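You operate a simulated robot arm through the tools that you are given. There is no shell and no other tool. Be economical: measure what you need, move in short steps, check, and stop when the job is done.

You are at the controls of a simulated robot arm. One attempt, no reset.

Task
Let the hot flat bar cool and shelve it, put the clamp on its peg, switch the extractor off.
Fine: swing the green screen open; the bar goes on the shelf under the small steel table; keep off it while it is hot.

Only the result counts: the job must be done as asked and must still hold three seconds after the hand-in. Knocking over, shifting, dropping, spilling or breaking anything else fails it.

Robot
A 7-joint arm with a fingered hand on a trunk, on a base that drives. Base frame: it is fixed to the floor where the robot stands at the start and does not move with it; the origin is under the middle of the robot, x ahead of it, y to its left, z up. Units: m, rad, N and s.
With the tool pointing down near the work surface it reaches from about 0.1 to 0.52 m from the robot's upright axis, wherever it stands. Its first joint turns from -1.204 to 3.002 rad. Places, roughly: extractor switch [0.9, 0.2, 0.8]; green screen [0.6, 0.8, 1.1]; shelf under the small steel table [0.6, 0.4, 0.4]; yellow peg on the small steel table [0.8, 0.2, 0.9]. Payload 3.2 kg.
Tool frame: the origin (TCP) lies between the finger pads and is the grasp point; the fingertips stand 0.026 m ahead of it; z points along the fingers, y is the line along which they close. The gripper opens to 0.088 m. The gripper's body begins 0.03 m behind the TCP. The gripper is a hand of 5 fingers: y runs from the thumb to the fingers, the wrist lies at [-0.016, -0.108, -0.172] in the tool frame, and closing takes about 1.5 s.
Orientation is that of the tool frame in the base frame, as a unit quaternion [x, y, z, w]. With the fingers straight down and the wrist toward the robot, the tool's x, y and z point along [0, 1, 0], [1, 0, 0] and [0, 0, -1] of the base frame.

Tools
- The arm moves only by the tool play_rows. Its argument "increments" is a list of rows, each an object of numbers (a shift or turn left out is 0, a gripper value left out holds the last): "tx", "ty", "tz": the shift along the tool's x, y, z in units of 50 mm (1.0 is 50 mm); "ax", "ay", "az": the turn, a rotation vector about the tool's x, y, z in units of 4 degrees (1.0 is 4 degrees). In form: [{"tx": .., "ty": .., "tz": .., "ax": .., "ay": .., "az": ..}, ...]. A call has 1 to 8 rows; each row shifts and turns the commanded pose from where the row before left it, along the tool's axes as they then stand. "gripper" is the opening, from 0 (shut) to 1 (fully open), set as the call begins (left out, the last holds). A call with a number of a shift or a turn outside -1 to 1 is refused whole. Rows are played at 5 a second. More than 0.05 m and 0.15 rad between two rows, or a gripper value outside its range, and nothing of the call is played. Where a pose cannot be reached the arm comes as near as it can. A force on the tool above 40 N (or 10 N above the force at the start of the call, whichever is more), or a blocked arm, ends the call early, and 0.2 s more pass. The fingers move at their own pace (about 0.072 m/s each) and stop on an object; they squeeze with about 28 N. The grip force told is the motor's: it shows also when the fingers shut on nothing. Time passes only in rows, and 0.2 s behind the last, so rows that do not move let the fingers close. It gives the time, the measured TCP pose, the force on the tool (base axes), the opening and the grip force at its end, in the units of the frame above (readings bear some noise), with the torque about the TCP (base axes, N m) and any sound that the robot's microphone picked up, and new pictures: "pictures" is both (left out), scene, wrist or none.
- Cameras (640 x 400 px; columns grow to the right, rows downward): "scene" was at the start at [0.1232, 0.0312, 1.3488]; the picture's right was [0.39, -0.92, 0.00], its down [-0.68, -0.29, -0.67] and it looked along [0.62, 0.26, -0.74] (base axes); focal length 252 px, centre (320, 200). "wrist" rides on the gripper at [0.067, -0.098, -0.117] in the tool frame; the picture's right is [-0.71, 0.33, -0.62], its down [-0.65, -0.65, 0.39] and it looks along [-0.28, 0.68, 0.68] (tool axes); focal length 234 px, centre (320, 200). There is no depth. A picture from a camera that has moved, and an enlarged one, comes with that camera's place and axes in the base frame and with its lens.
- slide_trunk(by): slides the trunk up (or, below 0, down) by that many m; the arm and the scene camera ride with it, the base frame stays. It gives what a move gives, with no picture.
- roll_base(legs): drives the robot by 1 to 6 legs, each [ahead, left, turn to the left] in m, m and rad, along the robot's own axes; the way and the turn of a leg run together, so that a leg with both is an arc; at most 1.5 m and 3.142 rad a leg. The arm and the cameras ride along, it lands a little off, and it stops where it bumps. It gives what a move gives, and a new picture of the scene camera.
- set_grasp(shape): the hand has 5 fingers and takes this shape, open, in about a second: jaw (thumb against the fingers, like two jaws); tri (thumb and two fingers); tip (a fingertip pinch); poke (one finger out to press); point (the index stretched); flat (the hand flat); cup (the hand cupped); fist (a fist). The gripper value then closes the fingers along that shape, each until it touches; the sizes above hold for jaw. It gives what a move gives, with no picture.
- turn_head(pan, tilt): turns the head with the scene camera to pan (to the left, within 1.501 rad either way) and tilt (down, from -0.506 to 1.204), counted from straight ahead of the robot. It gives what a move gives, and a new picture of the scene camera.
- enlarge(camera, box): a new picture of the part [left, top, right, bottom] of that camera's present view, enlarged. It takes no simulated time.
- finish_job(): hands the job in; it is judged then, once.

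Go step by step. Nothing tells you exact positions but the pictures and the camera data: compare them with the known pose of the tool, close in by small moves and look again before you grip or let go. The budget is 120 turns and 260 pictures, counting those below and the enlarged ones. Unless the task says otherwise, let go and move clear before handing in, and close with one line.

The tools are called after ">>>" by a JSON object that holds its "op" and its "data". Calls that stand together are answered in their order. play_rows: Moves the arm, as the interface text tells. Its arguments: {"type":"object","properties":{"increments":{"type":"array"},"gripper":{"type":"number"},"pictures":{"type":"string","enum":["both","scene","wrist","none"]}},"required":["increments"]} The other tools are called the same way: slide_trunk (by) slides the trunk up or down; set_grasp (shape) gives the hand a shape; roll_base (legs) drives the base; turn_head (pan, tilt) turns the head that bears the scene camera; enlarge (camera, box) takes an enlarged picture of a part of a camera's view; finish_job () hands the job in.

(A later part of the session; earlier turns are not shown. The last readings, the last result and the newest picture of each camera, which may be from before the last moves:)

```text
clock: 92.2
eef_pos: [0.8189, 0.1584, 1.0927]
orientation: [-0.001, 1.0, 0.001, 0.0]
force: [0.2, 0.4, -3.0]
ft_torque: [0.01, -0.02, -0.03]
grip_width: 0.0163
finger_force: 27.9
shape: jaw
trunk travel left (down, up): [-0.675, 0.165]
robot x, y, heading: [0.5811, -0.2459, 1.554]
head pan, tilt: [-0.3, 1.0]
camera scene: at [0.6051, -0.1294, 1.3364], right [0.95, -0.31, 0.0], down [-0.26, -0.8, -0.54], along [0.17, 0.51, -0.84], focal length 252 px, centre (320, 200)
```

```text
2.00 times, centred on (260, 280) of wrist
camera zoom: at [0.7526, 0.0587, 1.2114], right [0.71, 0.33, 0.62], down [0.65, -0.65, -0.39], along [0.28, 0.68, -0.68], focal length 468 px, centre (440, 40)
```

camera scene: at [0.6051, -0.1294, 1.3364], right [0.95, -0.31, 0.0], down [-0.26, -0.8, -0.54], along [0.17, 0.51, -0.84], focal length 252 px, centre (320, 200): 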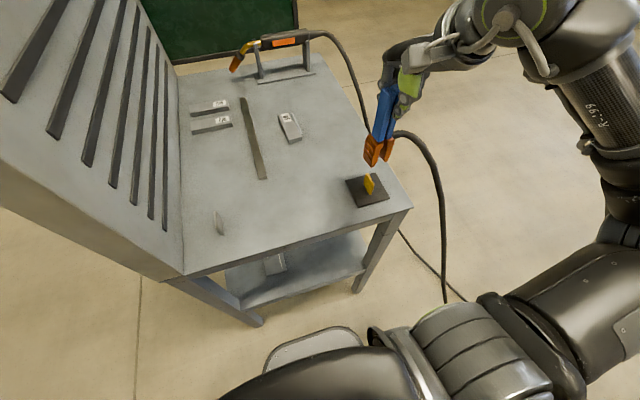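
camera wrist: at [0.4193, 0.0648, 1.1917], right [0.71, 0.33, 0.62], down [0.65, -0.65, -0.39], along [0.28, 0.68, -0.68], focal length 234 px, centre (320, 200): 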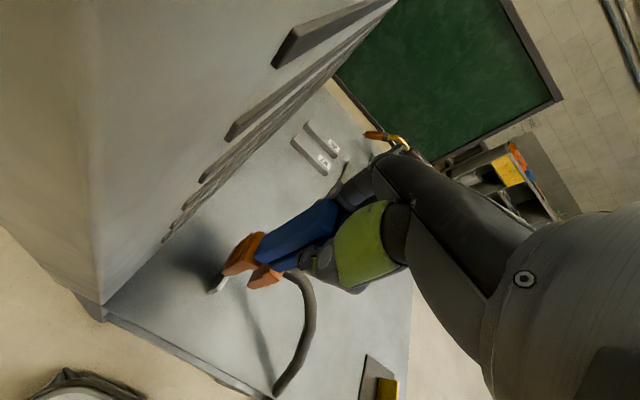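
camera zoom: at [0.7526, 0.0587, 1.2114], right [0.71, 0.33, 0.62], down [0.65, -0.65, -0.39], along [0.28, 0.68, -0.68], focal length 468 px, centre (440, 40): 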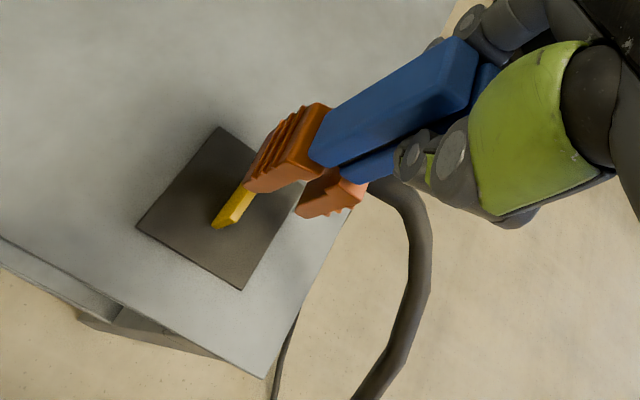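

The jaws are aligned with the fin to within a couple of millimetres. Lowering.

>>> {"op": "play_rows", "data": {"increments": [{"tz": 0.5}, {"tz": 0.5}, {"tz": 0.4}, {"tz": 0.3}, {}], "pictures": "none"}}

>>> {"op": "enlarge", "data": {"camera": "scene", "box": [330, 120, 430, 210]}}

```text
clock: 93.4
eef_pos: [0.8195, 0.1593, 1.0086]
orientation: [0.0, 1.0, 0.0, 0.0]
force: [0.1, 0.9, -2.8]
ft_torque: [0.0, -0.01, 0.01]
grip_width: 0.0165
finger_force: 27.8
shape: jaw
trunk travel left (down, up): [-0.675, 0.165]
robot x, y, heading: [0.5797, -0.247, 1.562]
head pan, tilt: [-0.3, 1.0]
```

```text
4.44 times, centred on (380, 165) of scene
camera zoom: at [0.6052, -0.1295, 1.3364], right [0.95, -0.31, 0.0], down [-0.26, -0.8, -0.54], along [0.17, 0.51, -0.84], focal length 1119 px, centre (53, 356)
```

zoom: 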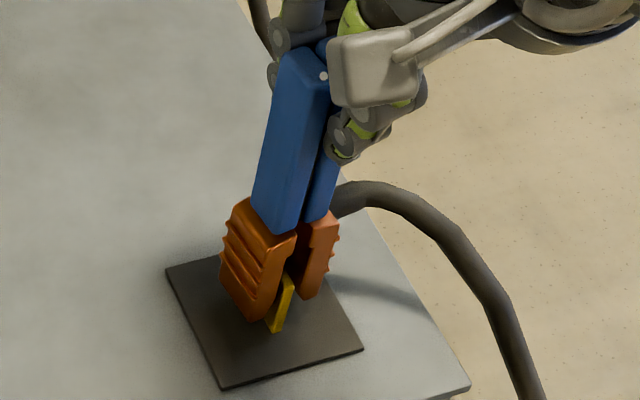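

>>> {"op": "play_rows", "data": {"increments": [{"tz": 0.2}, {"tz": 0.16}, {"tz": 0.08}, {}], "pictures": "none"}}

>>> {"op": "enlarge", "data": {"camera": "scene", "box": [330, 120, 430, 210]}}

```text
clock: 94.4
eef_pos: [0.8204, 0.1576, 0.9892]
orientation: [0.0, 1.0, 0.004, 0.001]
force: [1.8, -1.8, 9.0]
ft_torque: [0.01, -0.02, -0.03]
grip_width: 0.0164
finger_force: 27.8
shape: jaw
trunk travel left (down, up): [-0.675, 0.165]
robot x, y, heading: [0.5811, -0.2457, 1.561]
head pan, tilt: [-0.3, 1.0]
```

```text
4.44 times, centred on (380, 165) of scene
camera zoom: at [0.6045, -0.1315, 1.3369], right [0.95, -0.31, 0.0], down [-0.26, -0.8, -0.54], along [0.17, 0.52, -0.84], focal length 1119 px, centre (53, 356)
```

zoom: 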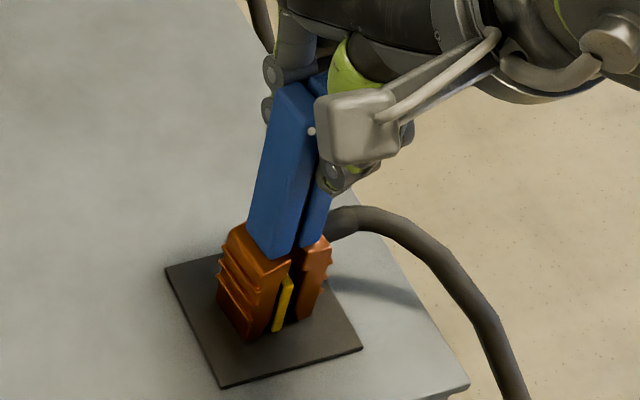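

It's seated on the plate (contact force at z=0.989). I'll open the hand and withdraw upward.

>>> {"op": "play_rows", "data": {"increments": [{"tz": -0.03}, {}, {}, {}, {}, {}], "gripper": 1, "pictures": "none"}}

>>> {"op": "play_rows", "data": {"increments": [{"tz": -0.5}, {"tz": -0.8}, {"tz": -1}, {"tz": -0.8}], "pictures": "scene"}}

>>> {"op": "enlarge", "data": {"camera": "scene", "box": [330, 120, 430, 210]}}

>>> {"op": "enlarge", "data": {"camera": "scene", "box": [180, 80, 330, 190]}}

```text
clock: 95.8
eef_pos: [0.8212, 0.1589, 0.9884]
orientation: [-0.001, 1.0, 0.001, 0.001]
force: [-0.5, -0.5, -0.3]
ft_torque: [-0.04, -0.03, -0.02]
grip_width: 0.0878
finger_force: 0.0
shape: jaw
trunk travel left (down, up): [-0.675, 0.165]
robot x, y, heading: [0.5823, -0.2459, 1.556]
head pan, tilt: [-0.3, 1.0]
```

```text
clock: 96.8
eef_pos: [0.8214, 0.1579, 1.1419]
orientation: [0.0, 1.0, 0.001, 0.0]
force: [0.2, 0.1, -0.4]
ft_torque: [0.0, 0.0, 0.0]
grip_width: 0.0879
finger_force: 0.1
shape: jaw
trunk travel left (down, up): [-0.675, 0.165]
robot x, y, heading: [0.5778, -0.2432, 1.556]
head pan, tilt: [-0.3, 1.0]
camera scene: at [0.6045, -0.1302, 1.3365], right [0.95, -0.31, 0.0], down [-0.26, -0.8, -0.54], along [0.17, 0.51, -0.84], focal length 252 px, centre (320, 200)
```

scene: 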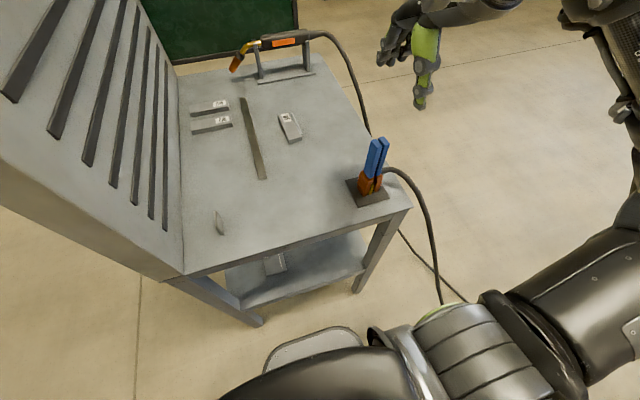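

```text
4.44 times, centred on (380, 165) of scene
camera zoom: at [0.6045, -0.1302, 1.3365], right [0.95, -0.31, 0.0], down [-0.26, -0.8, -0.54], along [0.17, 0.51, -0.84], focal length 1119 px, centre (53, 356)
```

zoom: 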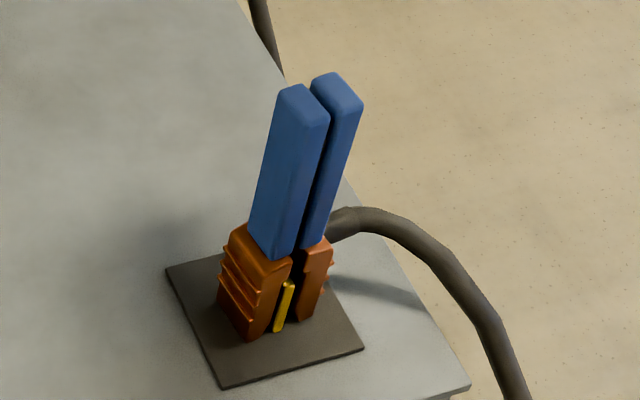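

```text
3.64 times, centred on (255, 135) of scene
camera zoom: at [0.6045, -0.1302, 1.3365], right [0.95, -0.31, 0.0], down [-0.26, -0.8, -0.54], along [0.17, 0.51, -0.84], focal length 916 px, centre (556, 436)
```

zoom: 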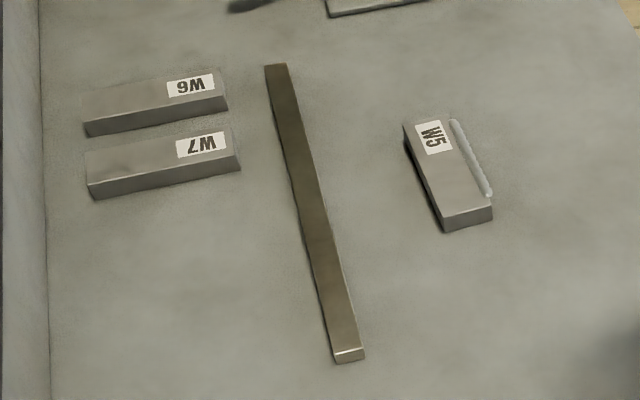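

The clamp is on its peg. W5 shows no glow any more. I'll raise the trunk a bit and drive around to the east side, from which the bar, the shelf and the switch can be reached.

>>> {"op": "slide_trunk", "data": {"by": 0.1}}

>>> {"op": "roll_base", "data": {"legs": [[-0.3, 0, 0], [0, -0.7, 0], [0, 0, 1.57]]}}

>>> {"op": "turn_head", "data": {"pan": -0.5, "tilt": 0.6}}

```text
clock: 98.1
eef_pos: [0.8206, 0.1587, 1.24]
orientation: [0.0, 1.0, 0.001, 0.0]
force: [0.4, -0.3, 0.6]
ft_torque: [0.0, -0.03, -0.04]
grip_width: 0.0877
finger_force: 0.1
shape: jaw
trunk travel left (down, up): [-0.775, 0.065]
robot x, y, heading: [0.5805, -0.2471, 1.559]
head pan, tilt: [-0.3, 1.0]
```

```text
clock: 107.4
eef_pos: [0.8586, -0.3219, 1.2417]
orientation: [0.714, -0.701, -0.001, 0.0]
force: [1.0, 0.2, 0.4]
ft_torque: [0.04, -0.01, 0.02]
grip_width: 0.0877
finger_force: 0.0
shape: jaw
trunk travel left (down, up): [-0.775, 0.065]
robot x, y, heading: [1.2638, -0.5498, -3.137]
head pan, tilt: [-0.3, 1.0]
camera scene: at [1.1512, -0.5316, 1.4365], right [0.29, 0.96, 0.0], down [0.81, -0.24, -0.54], along [-0.52, 0.16, -0.84], focal length 252 px, centre (320, 200)
```

scene: 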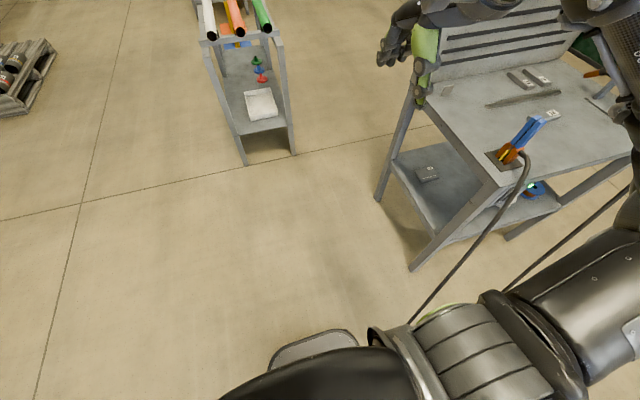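

```text
clock: 108.3
eef_pos: [0.8583, -0.3219, 1.2415]
orientation: [0.715, -0.699, -0.001, 0.0]
force: [-0.4, 0.7, -0.5]
ft_torque: [0.04, 0.0, 0.0]
grip_width: 0.0879
finger_force: 0.0
shape: jaw
trunk travel left (down, up): [-0.775, 0.065]
robot x, y, heading: [1.266, -0.5552, -3.136]
head pan, tilt: [-0.499, 0.6]
camera scene: at [1.1401, -0.5101, 1.4684], right [0.47, 0.88, 0.0], down [0.5, -0.27, -0.82], along [-0.73, 0.39, -0.57], focal length 252 px, centre (320, 200)
```

scene: 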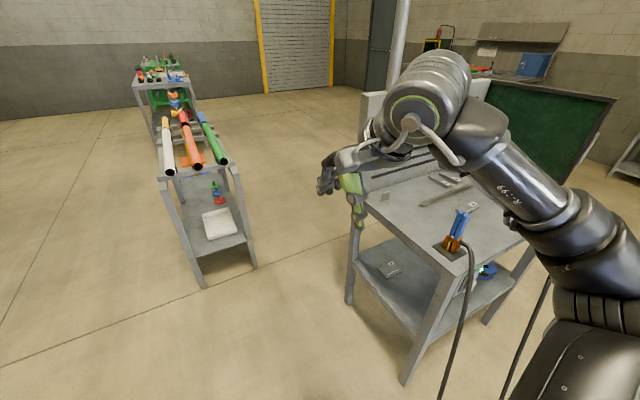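

The base crossed the cable without effect and the clamp still stands. I'll centre the hand laterally, then drive north alongside the table.

>>> {"op": "play_rows", "data": {"increments": [{"tx": 1}, {"tx": 1}, {"tx": 1}, {"tx": 1}], "pictures": "none"}}

>>> {"op": "roll_base", "data": {"legs": [[0, -0.9, 0]]}}

>>> {"op": "turn_head", "data": {"pan": 0.35, "tilt": 0.8}}

```text
clock: 109.3
eef_pos: [0.862, -0.5256, 1.2403]
orientation: [0.714, -0.7, -0.001, -0.001]
force: [-0.9, 0.0, 0.2]
ft_torque: [0.01, 0.01, 0.02]
grip_width: 0.0879
finger_force: 0.0
shape: jaw
trunk travel left (down, up): [-0.775, 0.065]
robot x, y, heading: [1.2655, -0.5513, -3.133]
head pan, tilt: [-0.499, 0.6]
```

```text
clock: 114.0
eef_pos: [0.8616, 0.3852, 1.2401]
orientation: [0.71, -0.704, 0.0, 0.001]
force: [-0.1, -0.7, 0.4]
ft_torque: [0.01, 0.02, 0.01]
grip_width: 0.0877
finger_force: 0.0
shape: jaw
trunk travel left (down, up): [-0.775, 0.065]
robot x, y, heading: [1.2678, 0.3556, 3.135]
head pan, tilt: [-0.499, 0.6]
camera scene: at [1.1404, 0.3952, 1.4685], right [0.48, 0.88, 0.0], down [0.49, -0.27, -0.83], along [-0.72, 0.4, -0.56], focal length 252 px, centre (320, 200)
```

scene: 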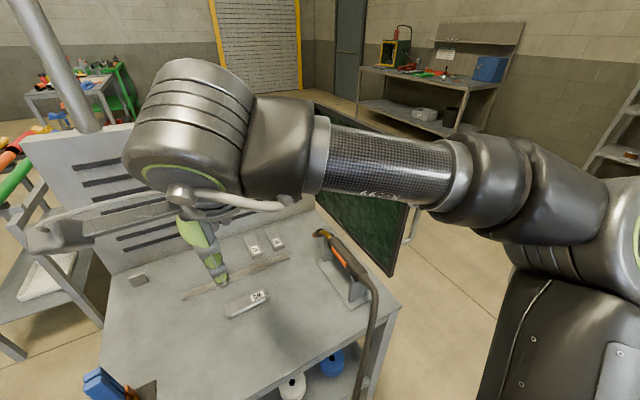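

```text
clock: 115.2
eef_pos: [0.8606, 0.3867, 1.2406]
orientation: [0.71, -0.704, 0.0, 0.0]
force: [0.4, -1.3, -0.3]
ft_torque: [0.03, 0.01, -0.04]
grip_width: 0.0876
finger_force: 0.0
shape: jaw
trunk travel left (down, up): [-0.775, 0.065]
robot x, y, heading: [1.2664, 0.3542, 3.137]
head pan, tilt: [0.351, 0.799]
camera scene: at [1.1418, 0.3253, 1.4516], right [-0.34, 0.94, 0.0], down [0.67, 0.24, -0.7], along [-0.66, -0.24, -0.72], focal length 252 px, centre (320, 200)
```

scene: 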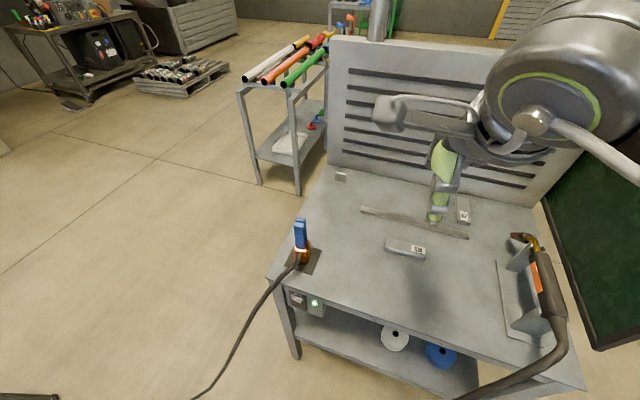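

>>> {"op": "enlarge", "data": {"camera": "scene", "box": [350, 190, 480, 270]}}

>>> {"op": "enlarge", "data": {"camera": "scene", "box": [265, 270, 365, 335]}}

>>> {"op": "enlarge", "data": {"camera": "scene", "box": [270, 300, 590, 400]}}

```text
4.92 times, centred on (415, 230) of scene
camera zoom: at [1.1418, 0.3253, 1.4516], right [-0.34, 0.94, 0.0], down [0.67, 0.24, -0.7], along [-0.66, -0.24, -0.72], focal length 1240 px, centre (-148, 52)
```

zoom: 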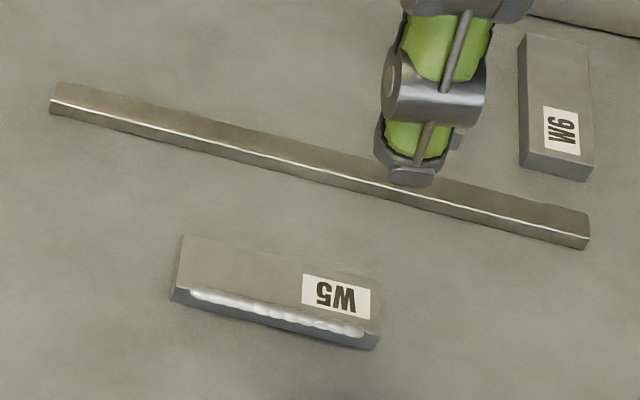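

```text
6.15 times, centred on (315, 302) of scene
camera zoom: at [1.1418, 0.3253, 1.4516], right [-0.34, 0.94, 0.0], down [0.67, 0.24, -0.7], along [-0.66, -0.24, -0.72], focal length 1550 px, centre (351, -431)
```

zoom: 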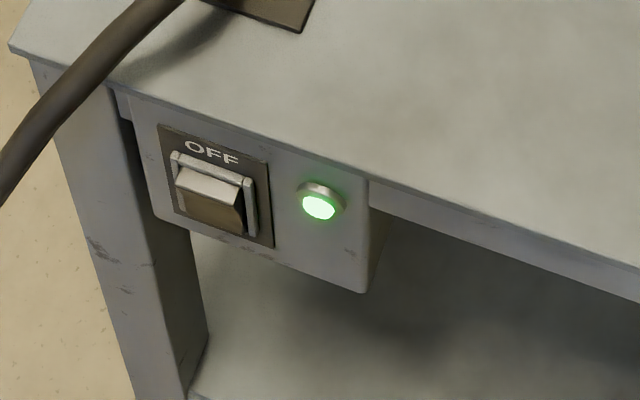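

```text
2.00 times, centred on (430, 350) of scene
camera zoom: at [1.1418, 0.3253, 1.4516], right [-0.34, 0.94, 0.0], down [0.67, 0.24, -0.7], along [-0.66, -0.24, -0.72], focal length 504 px, centre (100, -100)
```

zoom: 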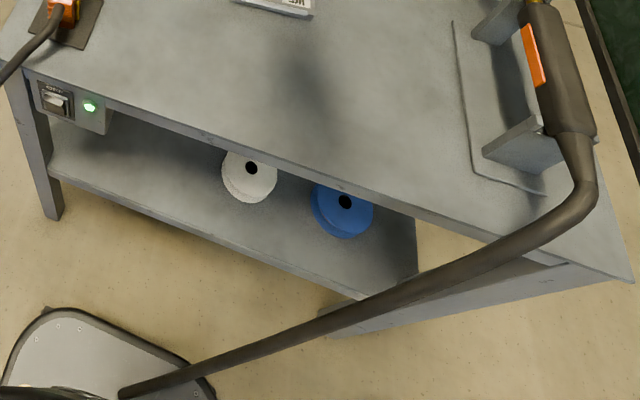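

The switch is a rocker with OFF at its top half and the green lamp lit. W5 lies at about (0.694, 0.412), turned 12°, top ≈0.872, and its bead is no longer glowing. I'll move the base closer, so the hand comes over the bar.

>>> {"op": "roll_base", "data": {"legs": [[0.165, -0.02, 0]]}}

>>> {"op": "play_rows", "data": {"increments": [{"az": -1, "tz": 0.5}, {"az": -1, "tz": 0.9}, {"az": -1, "tz": 0.9}, {"tz": 0.9}, {}], "pictures": "both"}}

>>> {"op": "enlarge", "data": {"camera": "wrist", "box": [180, 150, 500, 350]}}

```text
clock: 116.6
eef_pos: [0.6972, 0.4067, 1.2397]
orientation: [0.71, -0.704, -0.001, 0.0]
force: [0.1, -0.1, 0.8]
ft_torque: [-0.01, -0.01, 0.02]
grip_width: 0.0879
finger_force: 0.1
shape: jaw
trunk travel left (down, up): [-0.775, 0.065]
robot x, y, heading: [1.0996, 0.3703, 3.137]
head pan, tilt: [0.351, 0.799]
camera scene: at [0.9785, 0.3458, 1.4517], right [-0.34, 0.94, 0.0], down [0.67, 0.24, -0.7], along [-0.66, -0.24, -0.72], focal length 252 px, centre (320, 200)
```

scene: 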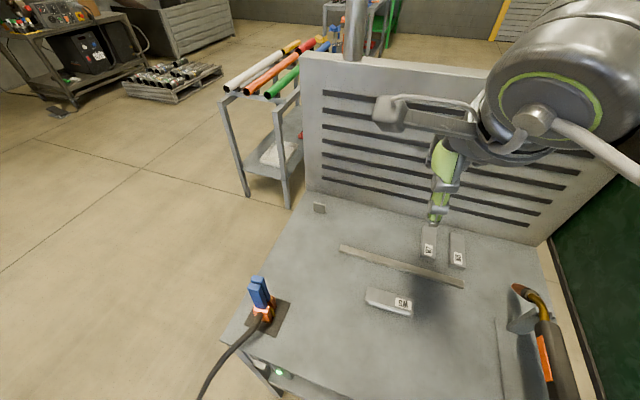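

```text
clock: 117.8
eef_pos: [0.7012, 0.4061, 1.0802]
orientation: [0.78, -0.626, 0.0, 0.001]
force: [-0.4, -0.6, 0.0]
ft_torque: [0.01, 0.0, 0.0]
grip_width: 0.0877
finger_force: 0.1
shape: jaw
trunk travel left (down, up): [-0.775, 0.065]
robot x, y, heading: [1.0998, 0.3705, 3.135]
head pan, tilt: [0.351, 0.799]
camera scene: at [0.9783, 0.3459, 1.4517], right [-0.34, 0.94, 0.0], down [0.67, 0.24, -0.7], along [-0.66, -0.24, -0.72], focal length 252 px, centre (320, 200)
camera wrist: at [0.8113, 0.3602, 1.1981], right [-0.48, 0.62, 0.62], down [0.5, 0.78, -0.39], along [-0.73, 0.13, -0.68], focal length 234 px, centre (320, 200)
```

scene: 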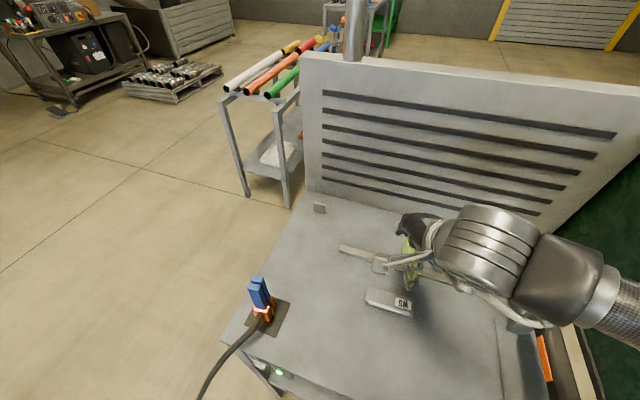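
wrist: 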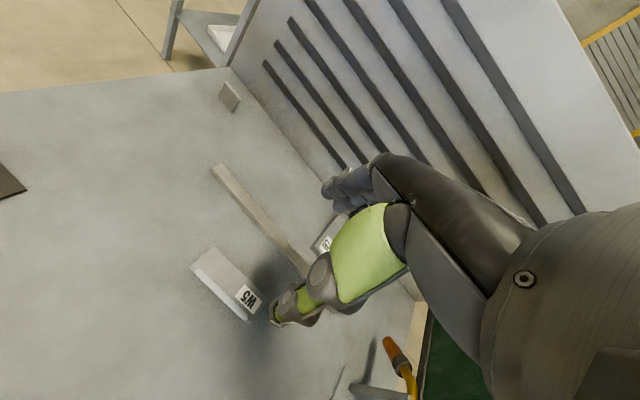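

```text
2.00 times, centred on (340, 250) of wrist
camera zoom: at [0.8113, 0.3602, 1.1981], right [-0.48, 0.62, 0.62], down [0.5, 0.78, -0.39], along [-0.73, 0.13, -0.68], focal length 468 px, centre (280, 100)
```

zoom: 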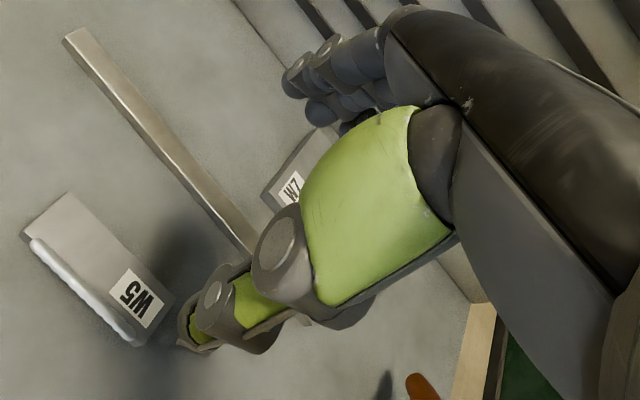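

>>> {"op": "enlarge", "data": {"camera": "scene", "box": [340, 270, 440, 335]}}

```text
6.15 times, centred on (390, 302) of scene
camera zoom: at [0.9783, 0.3459, 1.4517], right [-0.34, 0.94, 0.0], down [0.67, 0.24, -0.7], along [-0.66, -0.24, -0.72], focal length 1550 px, centre (-111, -431)
```

zoom: 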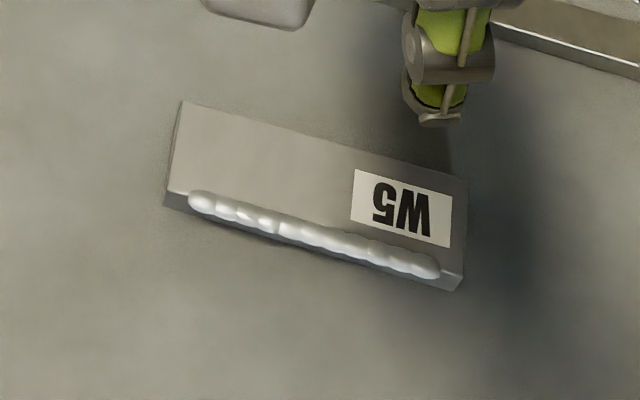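

From both cameras the bar actually lies almost along y (about 2°), centred at (0.697, 0.412) and 37 mm wide. I'll correct the yaw and lower to just above it.

>>> {"op": "play_rows", "data": {"increments": [{"az": 0.9, "tz": 0.6}, {"az": 0.9, "tz": 0.6}, {"az": 0.9, "tz": 0.6}, {"tz": 0.6, "tx": -0.12, "ty": 0.08}, {"tz": 0.5}, {}], "pictures": "both"}}

>>> {"op": "enlarge", "data": {"camera": "scene", "box": [340, 240, 460, 335]}}

```text
clock: 119.2
eef_pos: [0.6947, 0.4125, 0.9355]
orientation: [0.717, -0.697, -0.001, 0.001]
force: [0.1, 1.2, 0.3]
ft_torque: [0.0, 0.01, -0.01]
grip_width: 0.0877
finger_force: 0.0
shape: jaw
trunk travel left (down, up): [-0.775, 0.065]
robot x, y, heading: [1.1025, 0.374, 3.138]
head pan, tilt: [0.351, 0.799]
camera scene: at [0.9784, 0.3463, 1.4517], right [-0.34, 0.94, 0.0], down [0.67, 0.24, -0.7], along [-0.66, -0.24, -0.72], focal length 252 px, centre (320, 200)
camera wrist: at [0.7938, 0.3468, 1.053], right [-0.35, 0.7, 0.62], down [0.63, 0.67, -0.39], along [-0.69, 0.26, -0.68], focal length 234 px, centre (320, 200)
```

scene: 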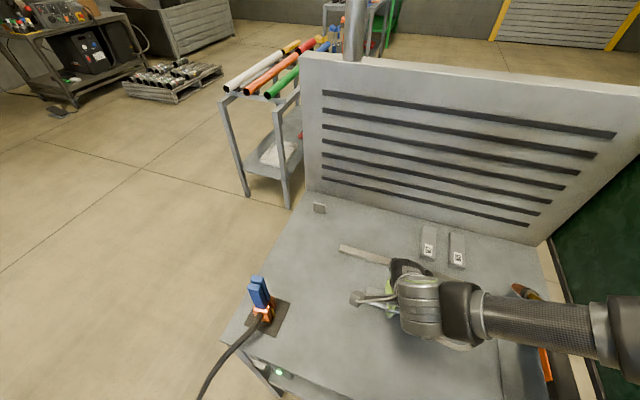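
wrist: 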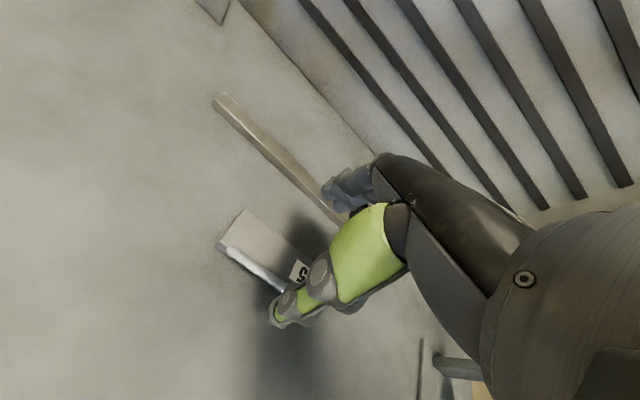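

```text
4.21 times, centred on (400, 288) of scene
camera zoom: at [0.9784, 0.3463, 1.4517], right [-0.34, 0.94, 0.0], down [0.67, 0.24, -0.7], along [-0.66, -0.24, -0.72], focal length 1060 px, centre (-17, -168)
```

zoom: 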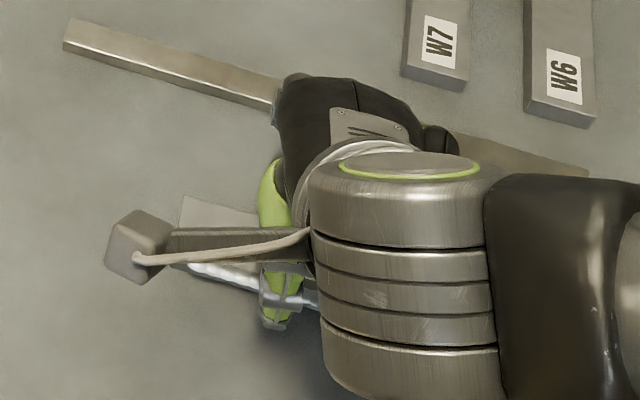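

Thumb and fingers straddle the bar. I'll lower to gripping height and close.

>>> {"op": "play_rows", "data": {"increments": [{"tz": 0.5, "ty": -0.04}, {"tz": 0.5}, {"tz": 0.08}, {}], "pictures": "wrist"}}

>>> {"op": "enlarge", "data": {"camera": "scene", "box": [340, 240, 460, 335]}}

```text
clock: 120.2
eef_pos: [0.6961, 0.4121, 0.8807]
orientation: [0.717, -0.697, 0.0, 0.0]
force: [-0.1, -0.1, -0.1]
ft_torque: [0.01, 0.02, 0.01]
grip_width: 0.0877
finger_force: 0.1
shape: jaw
trunk travel left (down, up): [-0.775, 0.065]
robot x, y, heading: [1.1017, 0.3705, 3.135]
head pan, tilt: [0.351, 0.799]
camera wrist: at [0.7953, 0.3467, 0.9988], right [-0.35, 0.7, 0.62], down [0.63, 0.67, -0.39], along [-0.69, 0.26, -0.68], focal length 234 px, centre (320, 200)
```

wrist: 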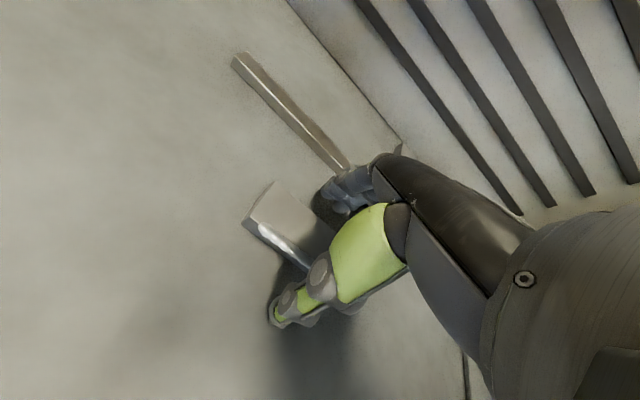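

```text
4.21 times, centred on (400, 288) of scene
camera zoom: at [0.9779, 0.346, 1.4516], right [-0.34, 0.94, 0.0], down [0.67, 0.24, -0.7], along [-0.66, -0.24, -0.72], focal length 1060 px, centre (-17, -168)
```

zoom: 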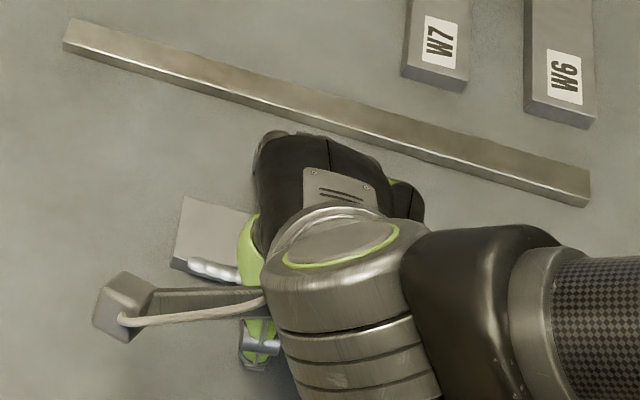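

>>> {"op": "play_rows", "data": {"increments": [{}, {}, {}, {}, {}, {}, {}], "gripper": 0, "pictures": "none"}}

>>> {"op": "play_rows", "data": {"increments": [{"tz": -0.3}, {"tz": -0.5}, {"tz": -0.8}, {"tz": -0.8}, {}], "pictures": "both"}}

```text
clock: 121.8
eef_pos: [0.6956, 0.4119, 0.8816]
orientation: [0.718, -0.696, -0.001, 0.001]
force: [1.4, 0.4, 0.7]
ft_torque: [0.02, 0.03, 0.02]
grip_width: 0.0333
finger_force: 28.1
shape: jaw
trunk travel left (down, up): [-0.775, 0.065]
robot x, y, heading: [1.1042, 0.3727, 3.14]
head pan, tilt: [0.351, 0.799]
```

```text
clock: 123.0
eef_pos: [0.6934, 0.4108, 1.0018]
orientation: [0.717, -0.697, -0.001, -0.001]
force: [-0.3, -0.3, -5.6]
ft_torque: [-0.04, -0.04, -0.02]
grip_width: 0.0334
finger_force: 27.8
shape: jaw
trunk travel left (down, up): [-0.775, 0.065]
robot x, y, heading: [1.108, 0.3772, 3.14]
head pan, tilt: [0.351, 0.799]
camera scene: at [0.9761, 0.3458, 1.4514], right [-0.34, 0.94, 0.0], down [0.68, 0.24, -0.7], along [-0.65, -0.24, -0.72], focal length 252 px, centre (320, 200)
camera wrist: at [0.7944, 0.3457, 1.1191], right [-0.35, 0.7, 0.62], down [0.63, 0.67, -0.39], along [-0.69, 0.26, -0.68], focal length 234 px, centre (320, 200)
```

scene: 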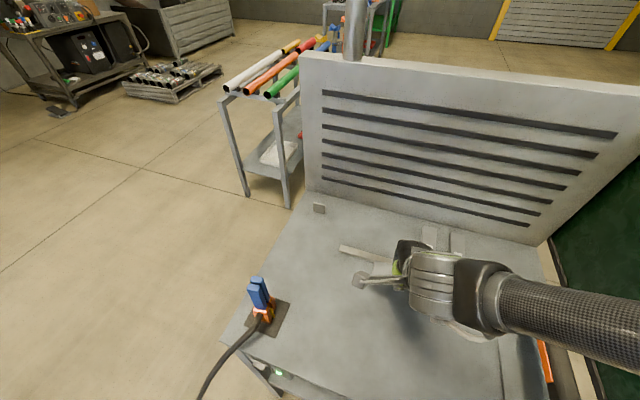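
wrist: 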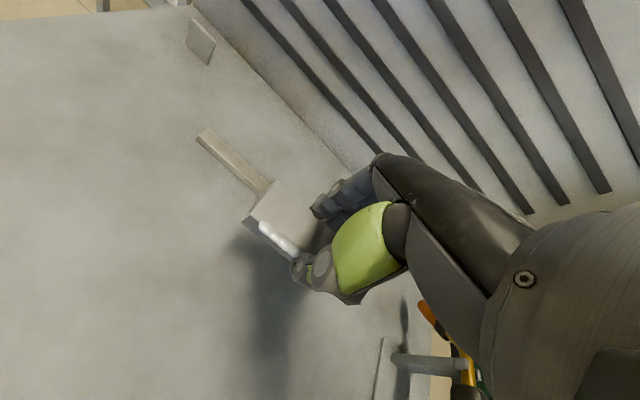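

The bar is in hand. I'll back away east, shift towards y≈0.30, then lower the trunk to shelf height.

>>> {"op": "roll_base", "data": {"legs": [[-0.4, 0, 0], [0, 0.11, 0]]}}

>>> {"op": "slide_trunk", "data": {"by": -0.4}}

>>> {"op": "turn_head", "data": {"pan": 0.1, "tilt": 0.45}}

```text
clock: 126.3
eef_pos: [1.1003, 0.2989, 1.0018]
orientation: [0.719, -0.695, 0.0, 0.0]
force: [0.1, 0.3, -4.3]
ft_torque: [-0.02, -0.04, 0.04]
grip_width: 0.0334
finger_force: 28.1
shape: jaw
trunk travel left (down, up): [-0.775, 0.065]
robot x, y, heading: [1.5102, 0.2601, -3.142]
head pan, tilt: [0.351, 0.799]
camera scene: at [1.3827, 0.2349, 1.4515], right [-0.34, 0.94, 0.0], down [0.67, 0.25, -0.7], along [-0.65, -0.24, -0.72], focal length 252 px, centre (320, 200)
```

scene: 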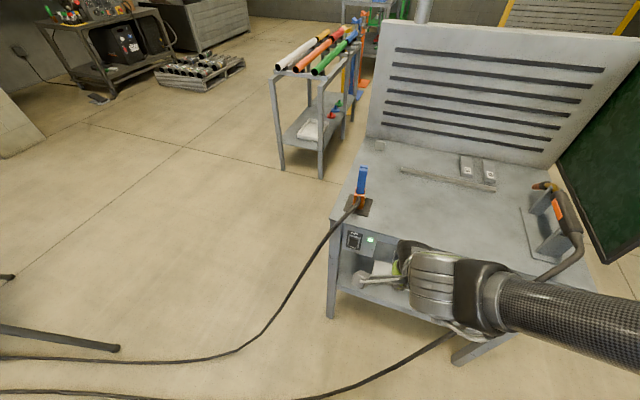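

```text
clock: 130.2
eef_pos: [1.1009, 0.2974, 0.6015]
orientation: [0.719, -0.695, -0.001, 0.0]
force: [-0.1, -0.2, -4.5]
ft_torque: [-0.02, 0.01, -0.02]
grip_width: 0.0334
finger_force: 28.1
shape: jaw
trunk travel left (down, up): [-0.375, 0.465]
robot x, y, heading: [1.51, 0.2603, -3.144]
head pan, tilt: [0.351, 0.799]
```

```text
clock: 131.0
eef_pos: [1.1007, 0.2987, 0.6005]
orientation: [0.72, -0.694, 0.0, -0.001]
force: [-0.6, 0.1, -5.5]
ft_torque: [-0.03, -0.01, 0.02]
grip_width: 0.0333
finger_force: 28.0
shape: jaw
trunk travel left (down, up): [-0.375, 0.465]
robot x, y, heading: [1.5096, 0.257, -3.143]
head pan, tilt: [0.099, 0.45]
camera scene: at [1.3673, 0.253, 1.0819], right [-0.1, 0.99, 0.0], down [0.43, 0.04, -0.9], along [-0.9, -0.09, -0.44], focal length 252 px, centre (320, 200)
```

scene: 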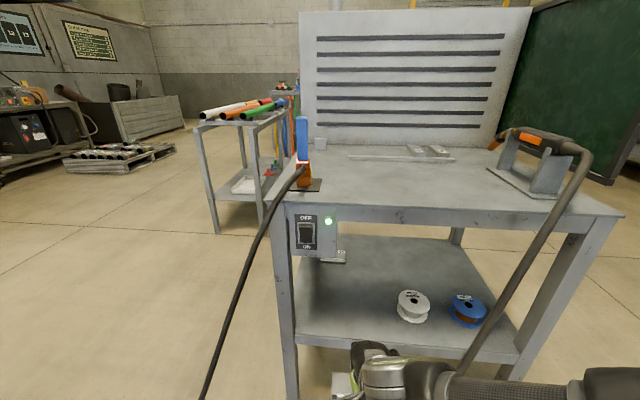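

>>> {"op": "enlarge", "data": {"camera": "scene", "box": [270, 210, 530, 370]}}

>>> {"op": "enlarge", "data": {"camera": "wrist", "box": [0, 0, 640, 400]}}

```text
2.46 times, centred on (400, 290) of scene
camera zoom: at [1.3673, 0.253, 1.0819], right [-0.1, 0.99, 0.0], down [0.43, 0.04, -0.9], along [-0.9, -0.09, -0.44], focal length 620 px, centre (123, -22)
```

zoom: 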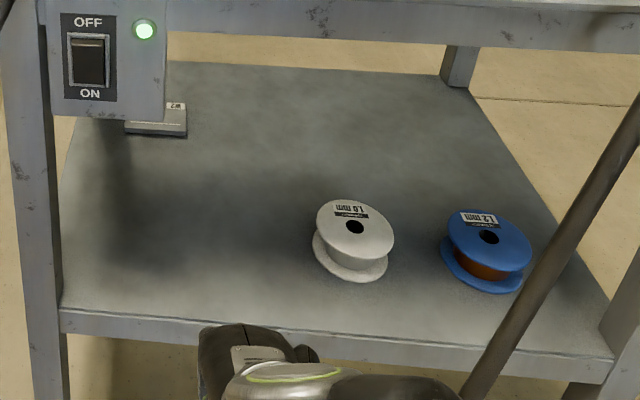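

```text
1.00 times, centred on (320, 200) of wrist (not enlarged: the box is as wide or as high as the picture)
camera zoom: at [1.2008, 0.2335, 0.7191], right [-0.36, 0.7, 0.62], down [0.63, 0.67, -0.39], along [-0.69, 0.26, -0.68], focal length 234 px, centre (320, 200)
```

zoom: 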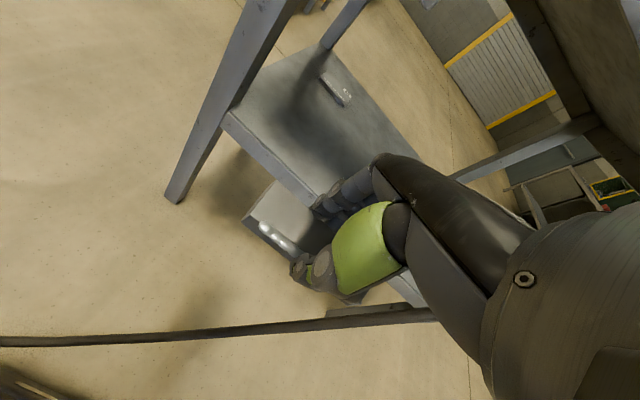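

The shelf top is at z≈0.405, the spools at y≥0.44, and W2 is far back, so (0.77, 0.295) is free. I'll lower to z=0.465 and drive in.

>>> {"op": "slide_trunk", "data": {"by": -0.135}}

>>> {"op": "roll_base", "data": {"legs": [[0.2, 0, 0]]}}

```text
clock: 132.6
eef_pos: [1.1012, 0.2983, 0.4669]
orientation: [0.72, -0.694, 0.0, -0.001]
force: [0.6, 0.4, -5.3]
ft_torque: [-0.03, 0.0, -0.05]
grip_width: 0.0331
finger_force: 27.9
shape: jaw
trunk travel left (down, up): [-0.24, 0.6]
robot x, y, heading: [1.5103, 0.2611, -3.141]
head pan, tilt: [0.099, 0.45]
```

```text
clock: 134.2
eef_pos: [0.903, 0.2993, 0.4671]
orientation: [0.719, -0.695, 0.0, 0.0]
force: [0.5, -0.1, -5.5]
ft_torque: [-0.02, 0.04, -0.05]
grip_width: 0.0334
finger_force: 27.9
shape: jaw
trunk travel left (down, up): [-0.24, 0.6]
robot x, y, heading: [1.309, 0.2603, 3.136]
head pan, tilt: [0.099, 0.45]
camera scene: at [1.1694, 0.2535, 0.9469], right [-0.1, 1.0, 0.0], down [0.43, 0.04, -0.9], along [-0.9, -0.09, -0.44], focal length 252 px, centre (320, 200)
```

scene: 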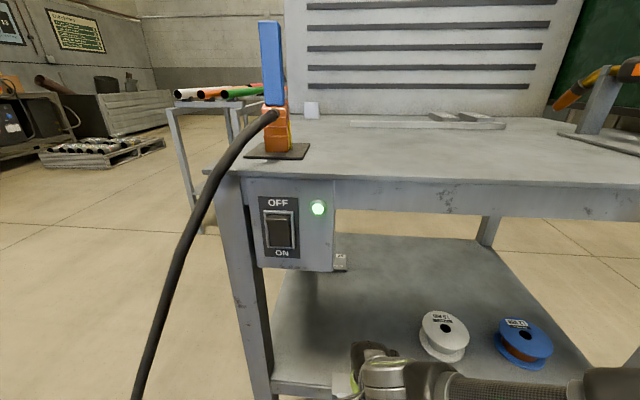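

>>> {"op": "roll_base", "data": {"legs": [[0.125, 0, 0]]}}

>>> {"op": "turn_head", "data": {"pan": -0.3, "tilt": 1.1}}

>>> {"op": "enlarge", "data": {"camera": "wrist", "box": [0, 0, 640, 400]}}

```text
clock: 135.5
eef_pos: [0.7785, 0.2995, 0.4659]
orientation: [0.719, -0.695, 0.0, -0.001]
force: [-0.4, 0.2, -4.4]
ft_torque: [-0.03, -0.03, -0.01]
grip_width: 0.0333
finger_force: 27.9
shape: jaw
trunk travel left (down, up): [-0.24, 0.6]
robot x, y, heading: [1.1858, 0.2647, 3.138]
head pan, tilt: [0.099, 0.45]
camera scene: at [1.0451, 0.2536, 0.9469], right [-0.1, 1.0, 0.0], down [0.43, 0.04, -0.9], along [-0.9, -0.09, -0.44], focal length 252 px, centre (320, 200)
```

scene: 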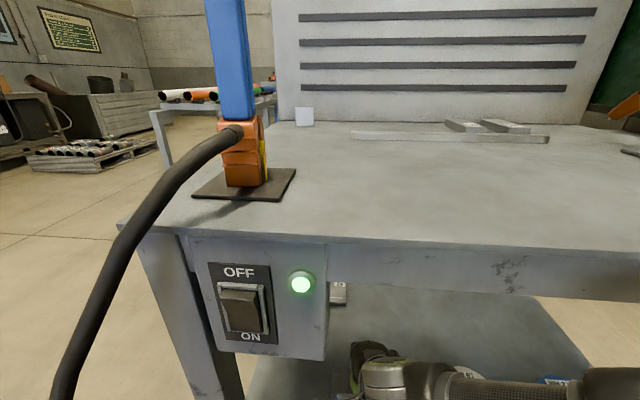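

```text
clock: 136.5
eef_pos: [0.78, 0.2996, 0.4661]
orientation: [0.719, -0.695, -0.001, 0.0]
force: [-0.2, -0.2, -5.0]
ft_torque: [-0.05, -0.05, 0.0]
grip_width: 0.0335
finger_force: 27.7
shape: jaw
trunk travel left (down, up): [-0.24, 0.6]
robot x, y, heading: [1.1865, 0.2597, 3.14]
head pan, tilt: [-0.3, 1.1]
camera scene: at [1.0763, 0.2813, 0.8949], right [0.3, 0.95, 0.0], down [0.85, -0.26, -0.45], along [-0.43, 0.13, -0.89], focal length 252 px, centre (320, 200)
```

scene: 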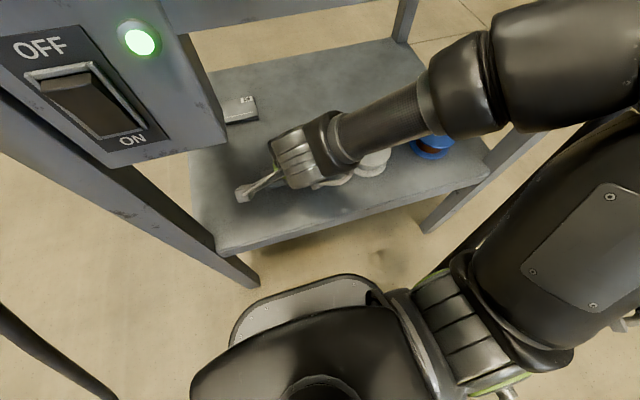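

```text
1.00 times, centred on (320, 200) of wrist (not enlarged: the box is as wide or as high as the picture)
camera zoom: at [0.8787, 0.2343, 0.584], right [-0.35, 0.7, 0.62], down [0.63, 0.67, -0.39], along [-0.69, 0.26, -0.68], focal length 234 px, centre (320, 200)
```

zoom: 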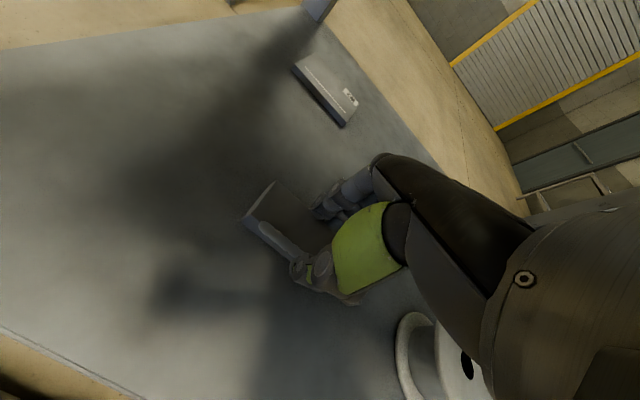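

The hand is over the free shelf area. I'll lower the bar gently until contact.

>>> {"op": "play_rows", "data": {"increments": [{"tx": 0.3}, {"tz": 0.3}, {"tz": 0.14}, {"tz": 0.08}, {}], "pictures": "none"}}

```text
clock: 137.5
eef_pos: [0.7761, 0.2832, 0.4491]
orientation: [0.719, -0.695, -0.008, 0.009]
force: [7.9, 3.3, 23.7]
ft_torque: [0.08, -0.31, 0.01]
grip_width: 0.0351
finger_force: 28.0
shape: jaw
trunk travel left (down, up): [-0.24, 0.6]
robot x, y, heading: [1.1873, 0.2608, 3.132]
head pan, tilt: [-0.3, 1.1]
stopped in row 4: the force on the tool passed its limit at 43 N (the readings are from after the stop); the commanded pose is now the measured one
```

Contact came at TCP z≈0.449. I'll check it really is the bar on the shelf.

>>> {"op": "enlarge", "data": {"camera": "wrist", "box": [180, 130, 500, 330]}}

>>> {"op": "enlarge", "data": {"camera": "scene", "box": [200, 80, 500, 260]}}

```text
2.00 times, centred on (340, 230) of wrist
camera zoom: at [0.8799, 0.2182, 0.5648], right [-0.34, 0.7, 0.63], down [0.62, 0.67, -0.41], along [-0.7, 0.25, -0.66], focal length 468 px, centre (280, 140)
```

zoom: 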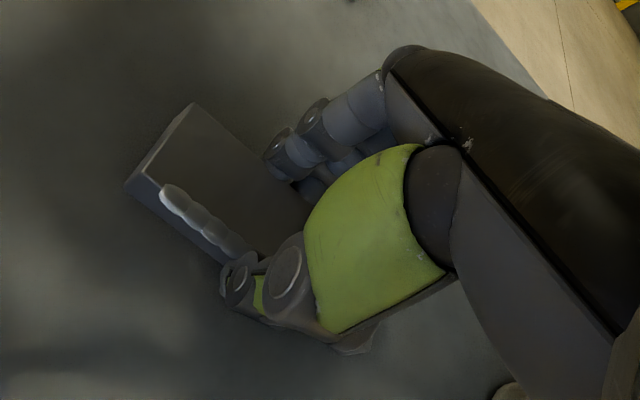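

```text
2.13 times, centred on (350, 170) of scene
camera zoom: at [1.0799, 0.2817, 0.8955], right [0.3, 0.95, 0.0], down [0.85, -0.27, -0.46], along [-0.44, 0.14, -0.89], focal length 537 px, centre (256, 264)
```

zoom: 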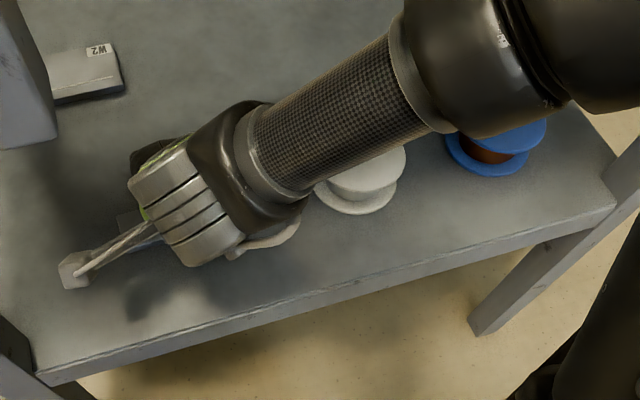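

Nearly zero torque means the contact is directly below the TCP, so the bar is on the shelf. I'll ease off 1.5 mm and release.

>>> {"op": "play_rows", "data": {"increments": [{"tz": -0.03}, {}], "pictures": "none"}}

>>> {"op": "play_rows", "data": {"increments": [{}, {}, {}, {}, {}, {}, {}], "gripper": 1, "pictures": "wrist"}}

```text
clock: 138.1
eef_pos: [0.7773, 0.2826, 0.4503]
orientation: [0.718, -0.696, -0.007, 0.008]
force: [2.1, 2.1, 23.8]
ft_torque: [0.06, -0.1, -0.03]
grip_width: 0.0352
finger_force: 28.0
shape: jaw
trunk travel left (down, up): [-0.24, 0.6]
robot x, y, heading: [1.186, 0.2629, 3.136]
head pan, tilt: [-0.3, 1.1]
```

```text
clock: 139.7
eef_pos: [0.7778, 0.2825, 0.4475]
orientation: [0.718, -0.696, -0.005, 0.005]
force: [0.1, -0.7, 1.1]
ft_torque: [0.0, 0.03, -0.01]
grip_width: 0.0877
finger_force: 0.0
shape: jaw
trunk travel left (down, up): [-0.24, 0.6]
robot x, y, heading: [1.1837, 0.2599, 3.139]
head pan, tilt: [-0.3, 1.1]
camera wrist: at [0.8788, 0.2185, 0.5635], right [-0.35, 0.7, 0.63], down [0.63, 0.67, -0.4], along [-0.7, 0.26, -0.67], focal length 234 px, centre (320, 200)
```

wrist: 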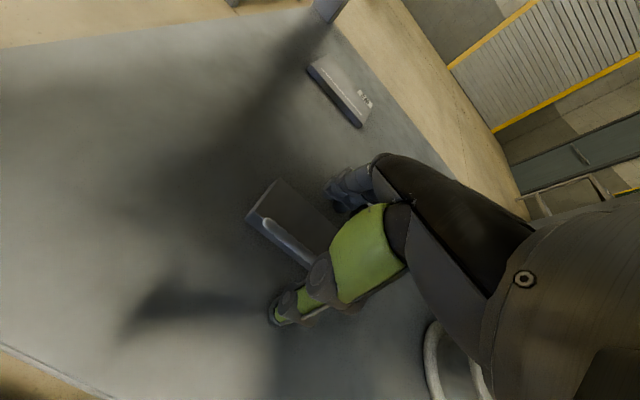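

Released. I'll lift clear of the bar a little, then drive straight out.

>>> {"op": "play_rows", "data": {"increments": [{"tz": -0.4}, {"tz": -0.4}, {"tx": -0.3}, {}], "pictures": "wrist"}}

>>> {"op": "roll_base", "data": {"legs": [[-0.4, 0, 0]]}}

>>> {"op": "turn_head", "data": {"pan": 0.0, "tilt": 0.45}}

>>> {"op": "enlarge", "data": {"camera": "scene", "box": [270, 200, 530, 362]}}

```text
clock: 140.7
eef_pos: [0.7777, 0.299, 0.4869]
orientation: [0.718, -0.696, -0.005, 0.005]
force: [0.0, 0.7, 0.1]
ft_torque: [0.01, -0.03, -0.01]
grip_width: 0.0879
finger_force: 0.1
shape: jaw
trunk travel left (down, up): [-0.24, 0.6]
robot x, y, heading: [1.1885, 0.2623, 3.141]
head pan, tilt: [-0.3, 1.1]
camera wrist: at [0.879, 0.2336, 0.6028], right [-0.35, 0.7, 0.63], down [0.63, 0.67, -0.4], along [-0.7, 0.26, -0.67], focal length 234 px, centre (320, 200)
```

wrist: 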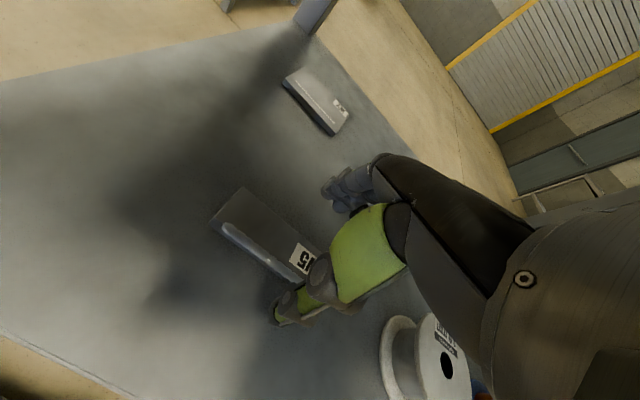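

```text
clock: 143.2
eef_pos: [1.179, 0.2974, 0.4865]
orientation: [0.718, -0.696, -0.005, 0.006]
force: [-0.9, 0.6, 0.3]
ft_torque: [-0.01, 0.01, 0.01]
grip_width: 0.088
finger_force: 0.0
shape: jaw
trunk travel left (down, up): [-0.24, 0.6]
robot x, y, heading: [1.5905, 0.2586, 3.137]
head pan, tilt: [-0.3, 1.1]
camera scene: at [1.4789, 0.2806, 0.8949], right [0.3, 0.95, 0.0], down [0.85, -0.27, -0.45], along [-0.43, 0.14, -0.89], focal length 252 px, centre (320, 200)
```

scene: 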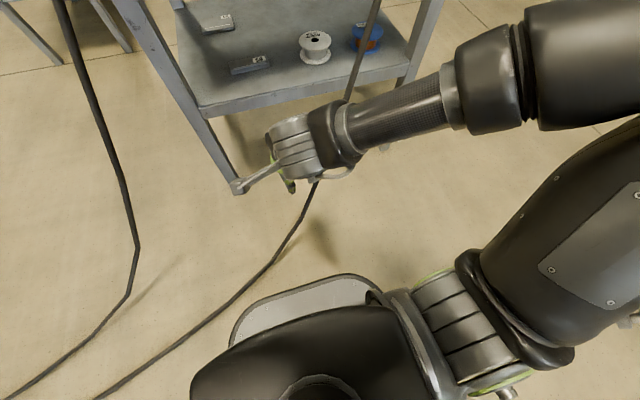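

```text
clock: 144.2
eef_pos: [1.1798, 0.2991, 0.4857]
orientation: [0.718, -0.696, -0.006, 0.004]
force: [-0.5, -0.1, -0.1]
ft_torque: [0.0, 0.01, -0.01]
grip_width: 0.0879
finger_force: 0.1
shape: jaw
trunk travel left (down, up): [-0.24, 0.6]
robot x, y, heading: [1.5856, 0.2595, 3.136]
head pan, tilt: [0.0, 0.45]
camera scene: at [1.4473, 0.262, 0.947], right [0.0, 1.0, 0.0], down [0.44, 0.0, -0.9], along [-0.9, 0.0, -0.44], focal length 252 px, centre (320, 200)
```

scene: 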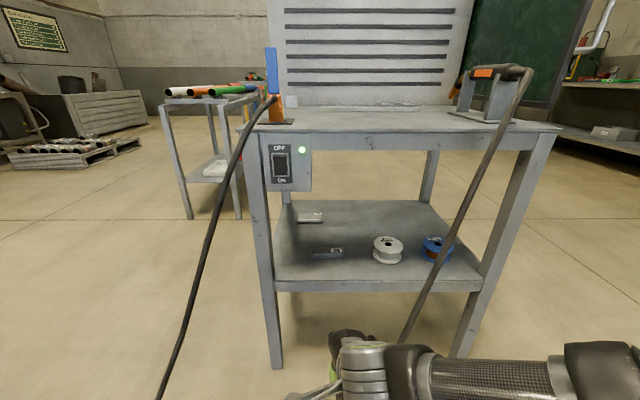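

```text
2.46 times, centred on (400, 281) of scene
camera zoom: at [1.4473, 0.262, 0.947], right [0.0, 1.0, 0.0], down [0.44, 0.0, -0.9], along [-0.9, 0.0, -0.44], focal length 620 px, centre (123, 1)
```

zoom: 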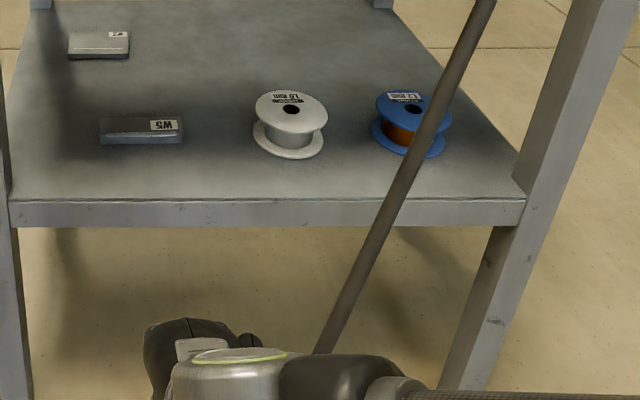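

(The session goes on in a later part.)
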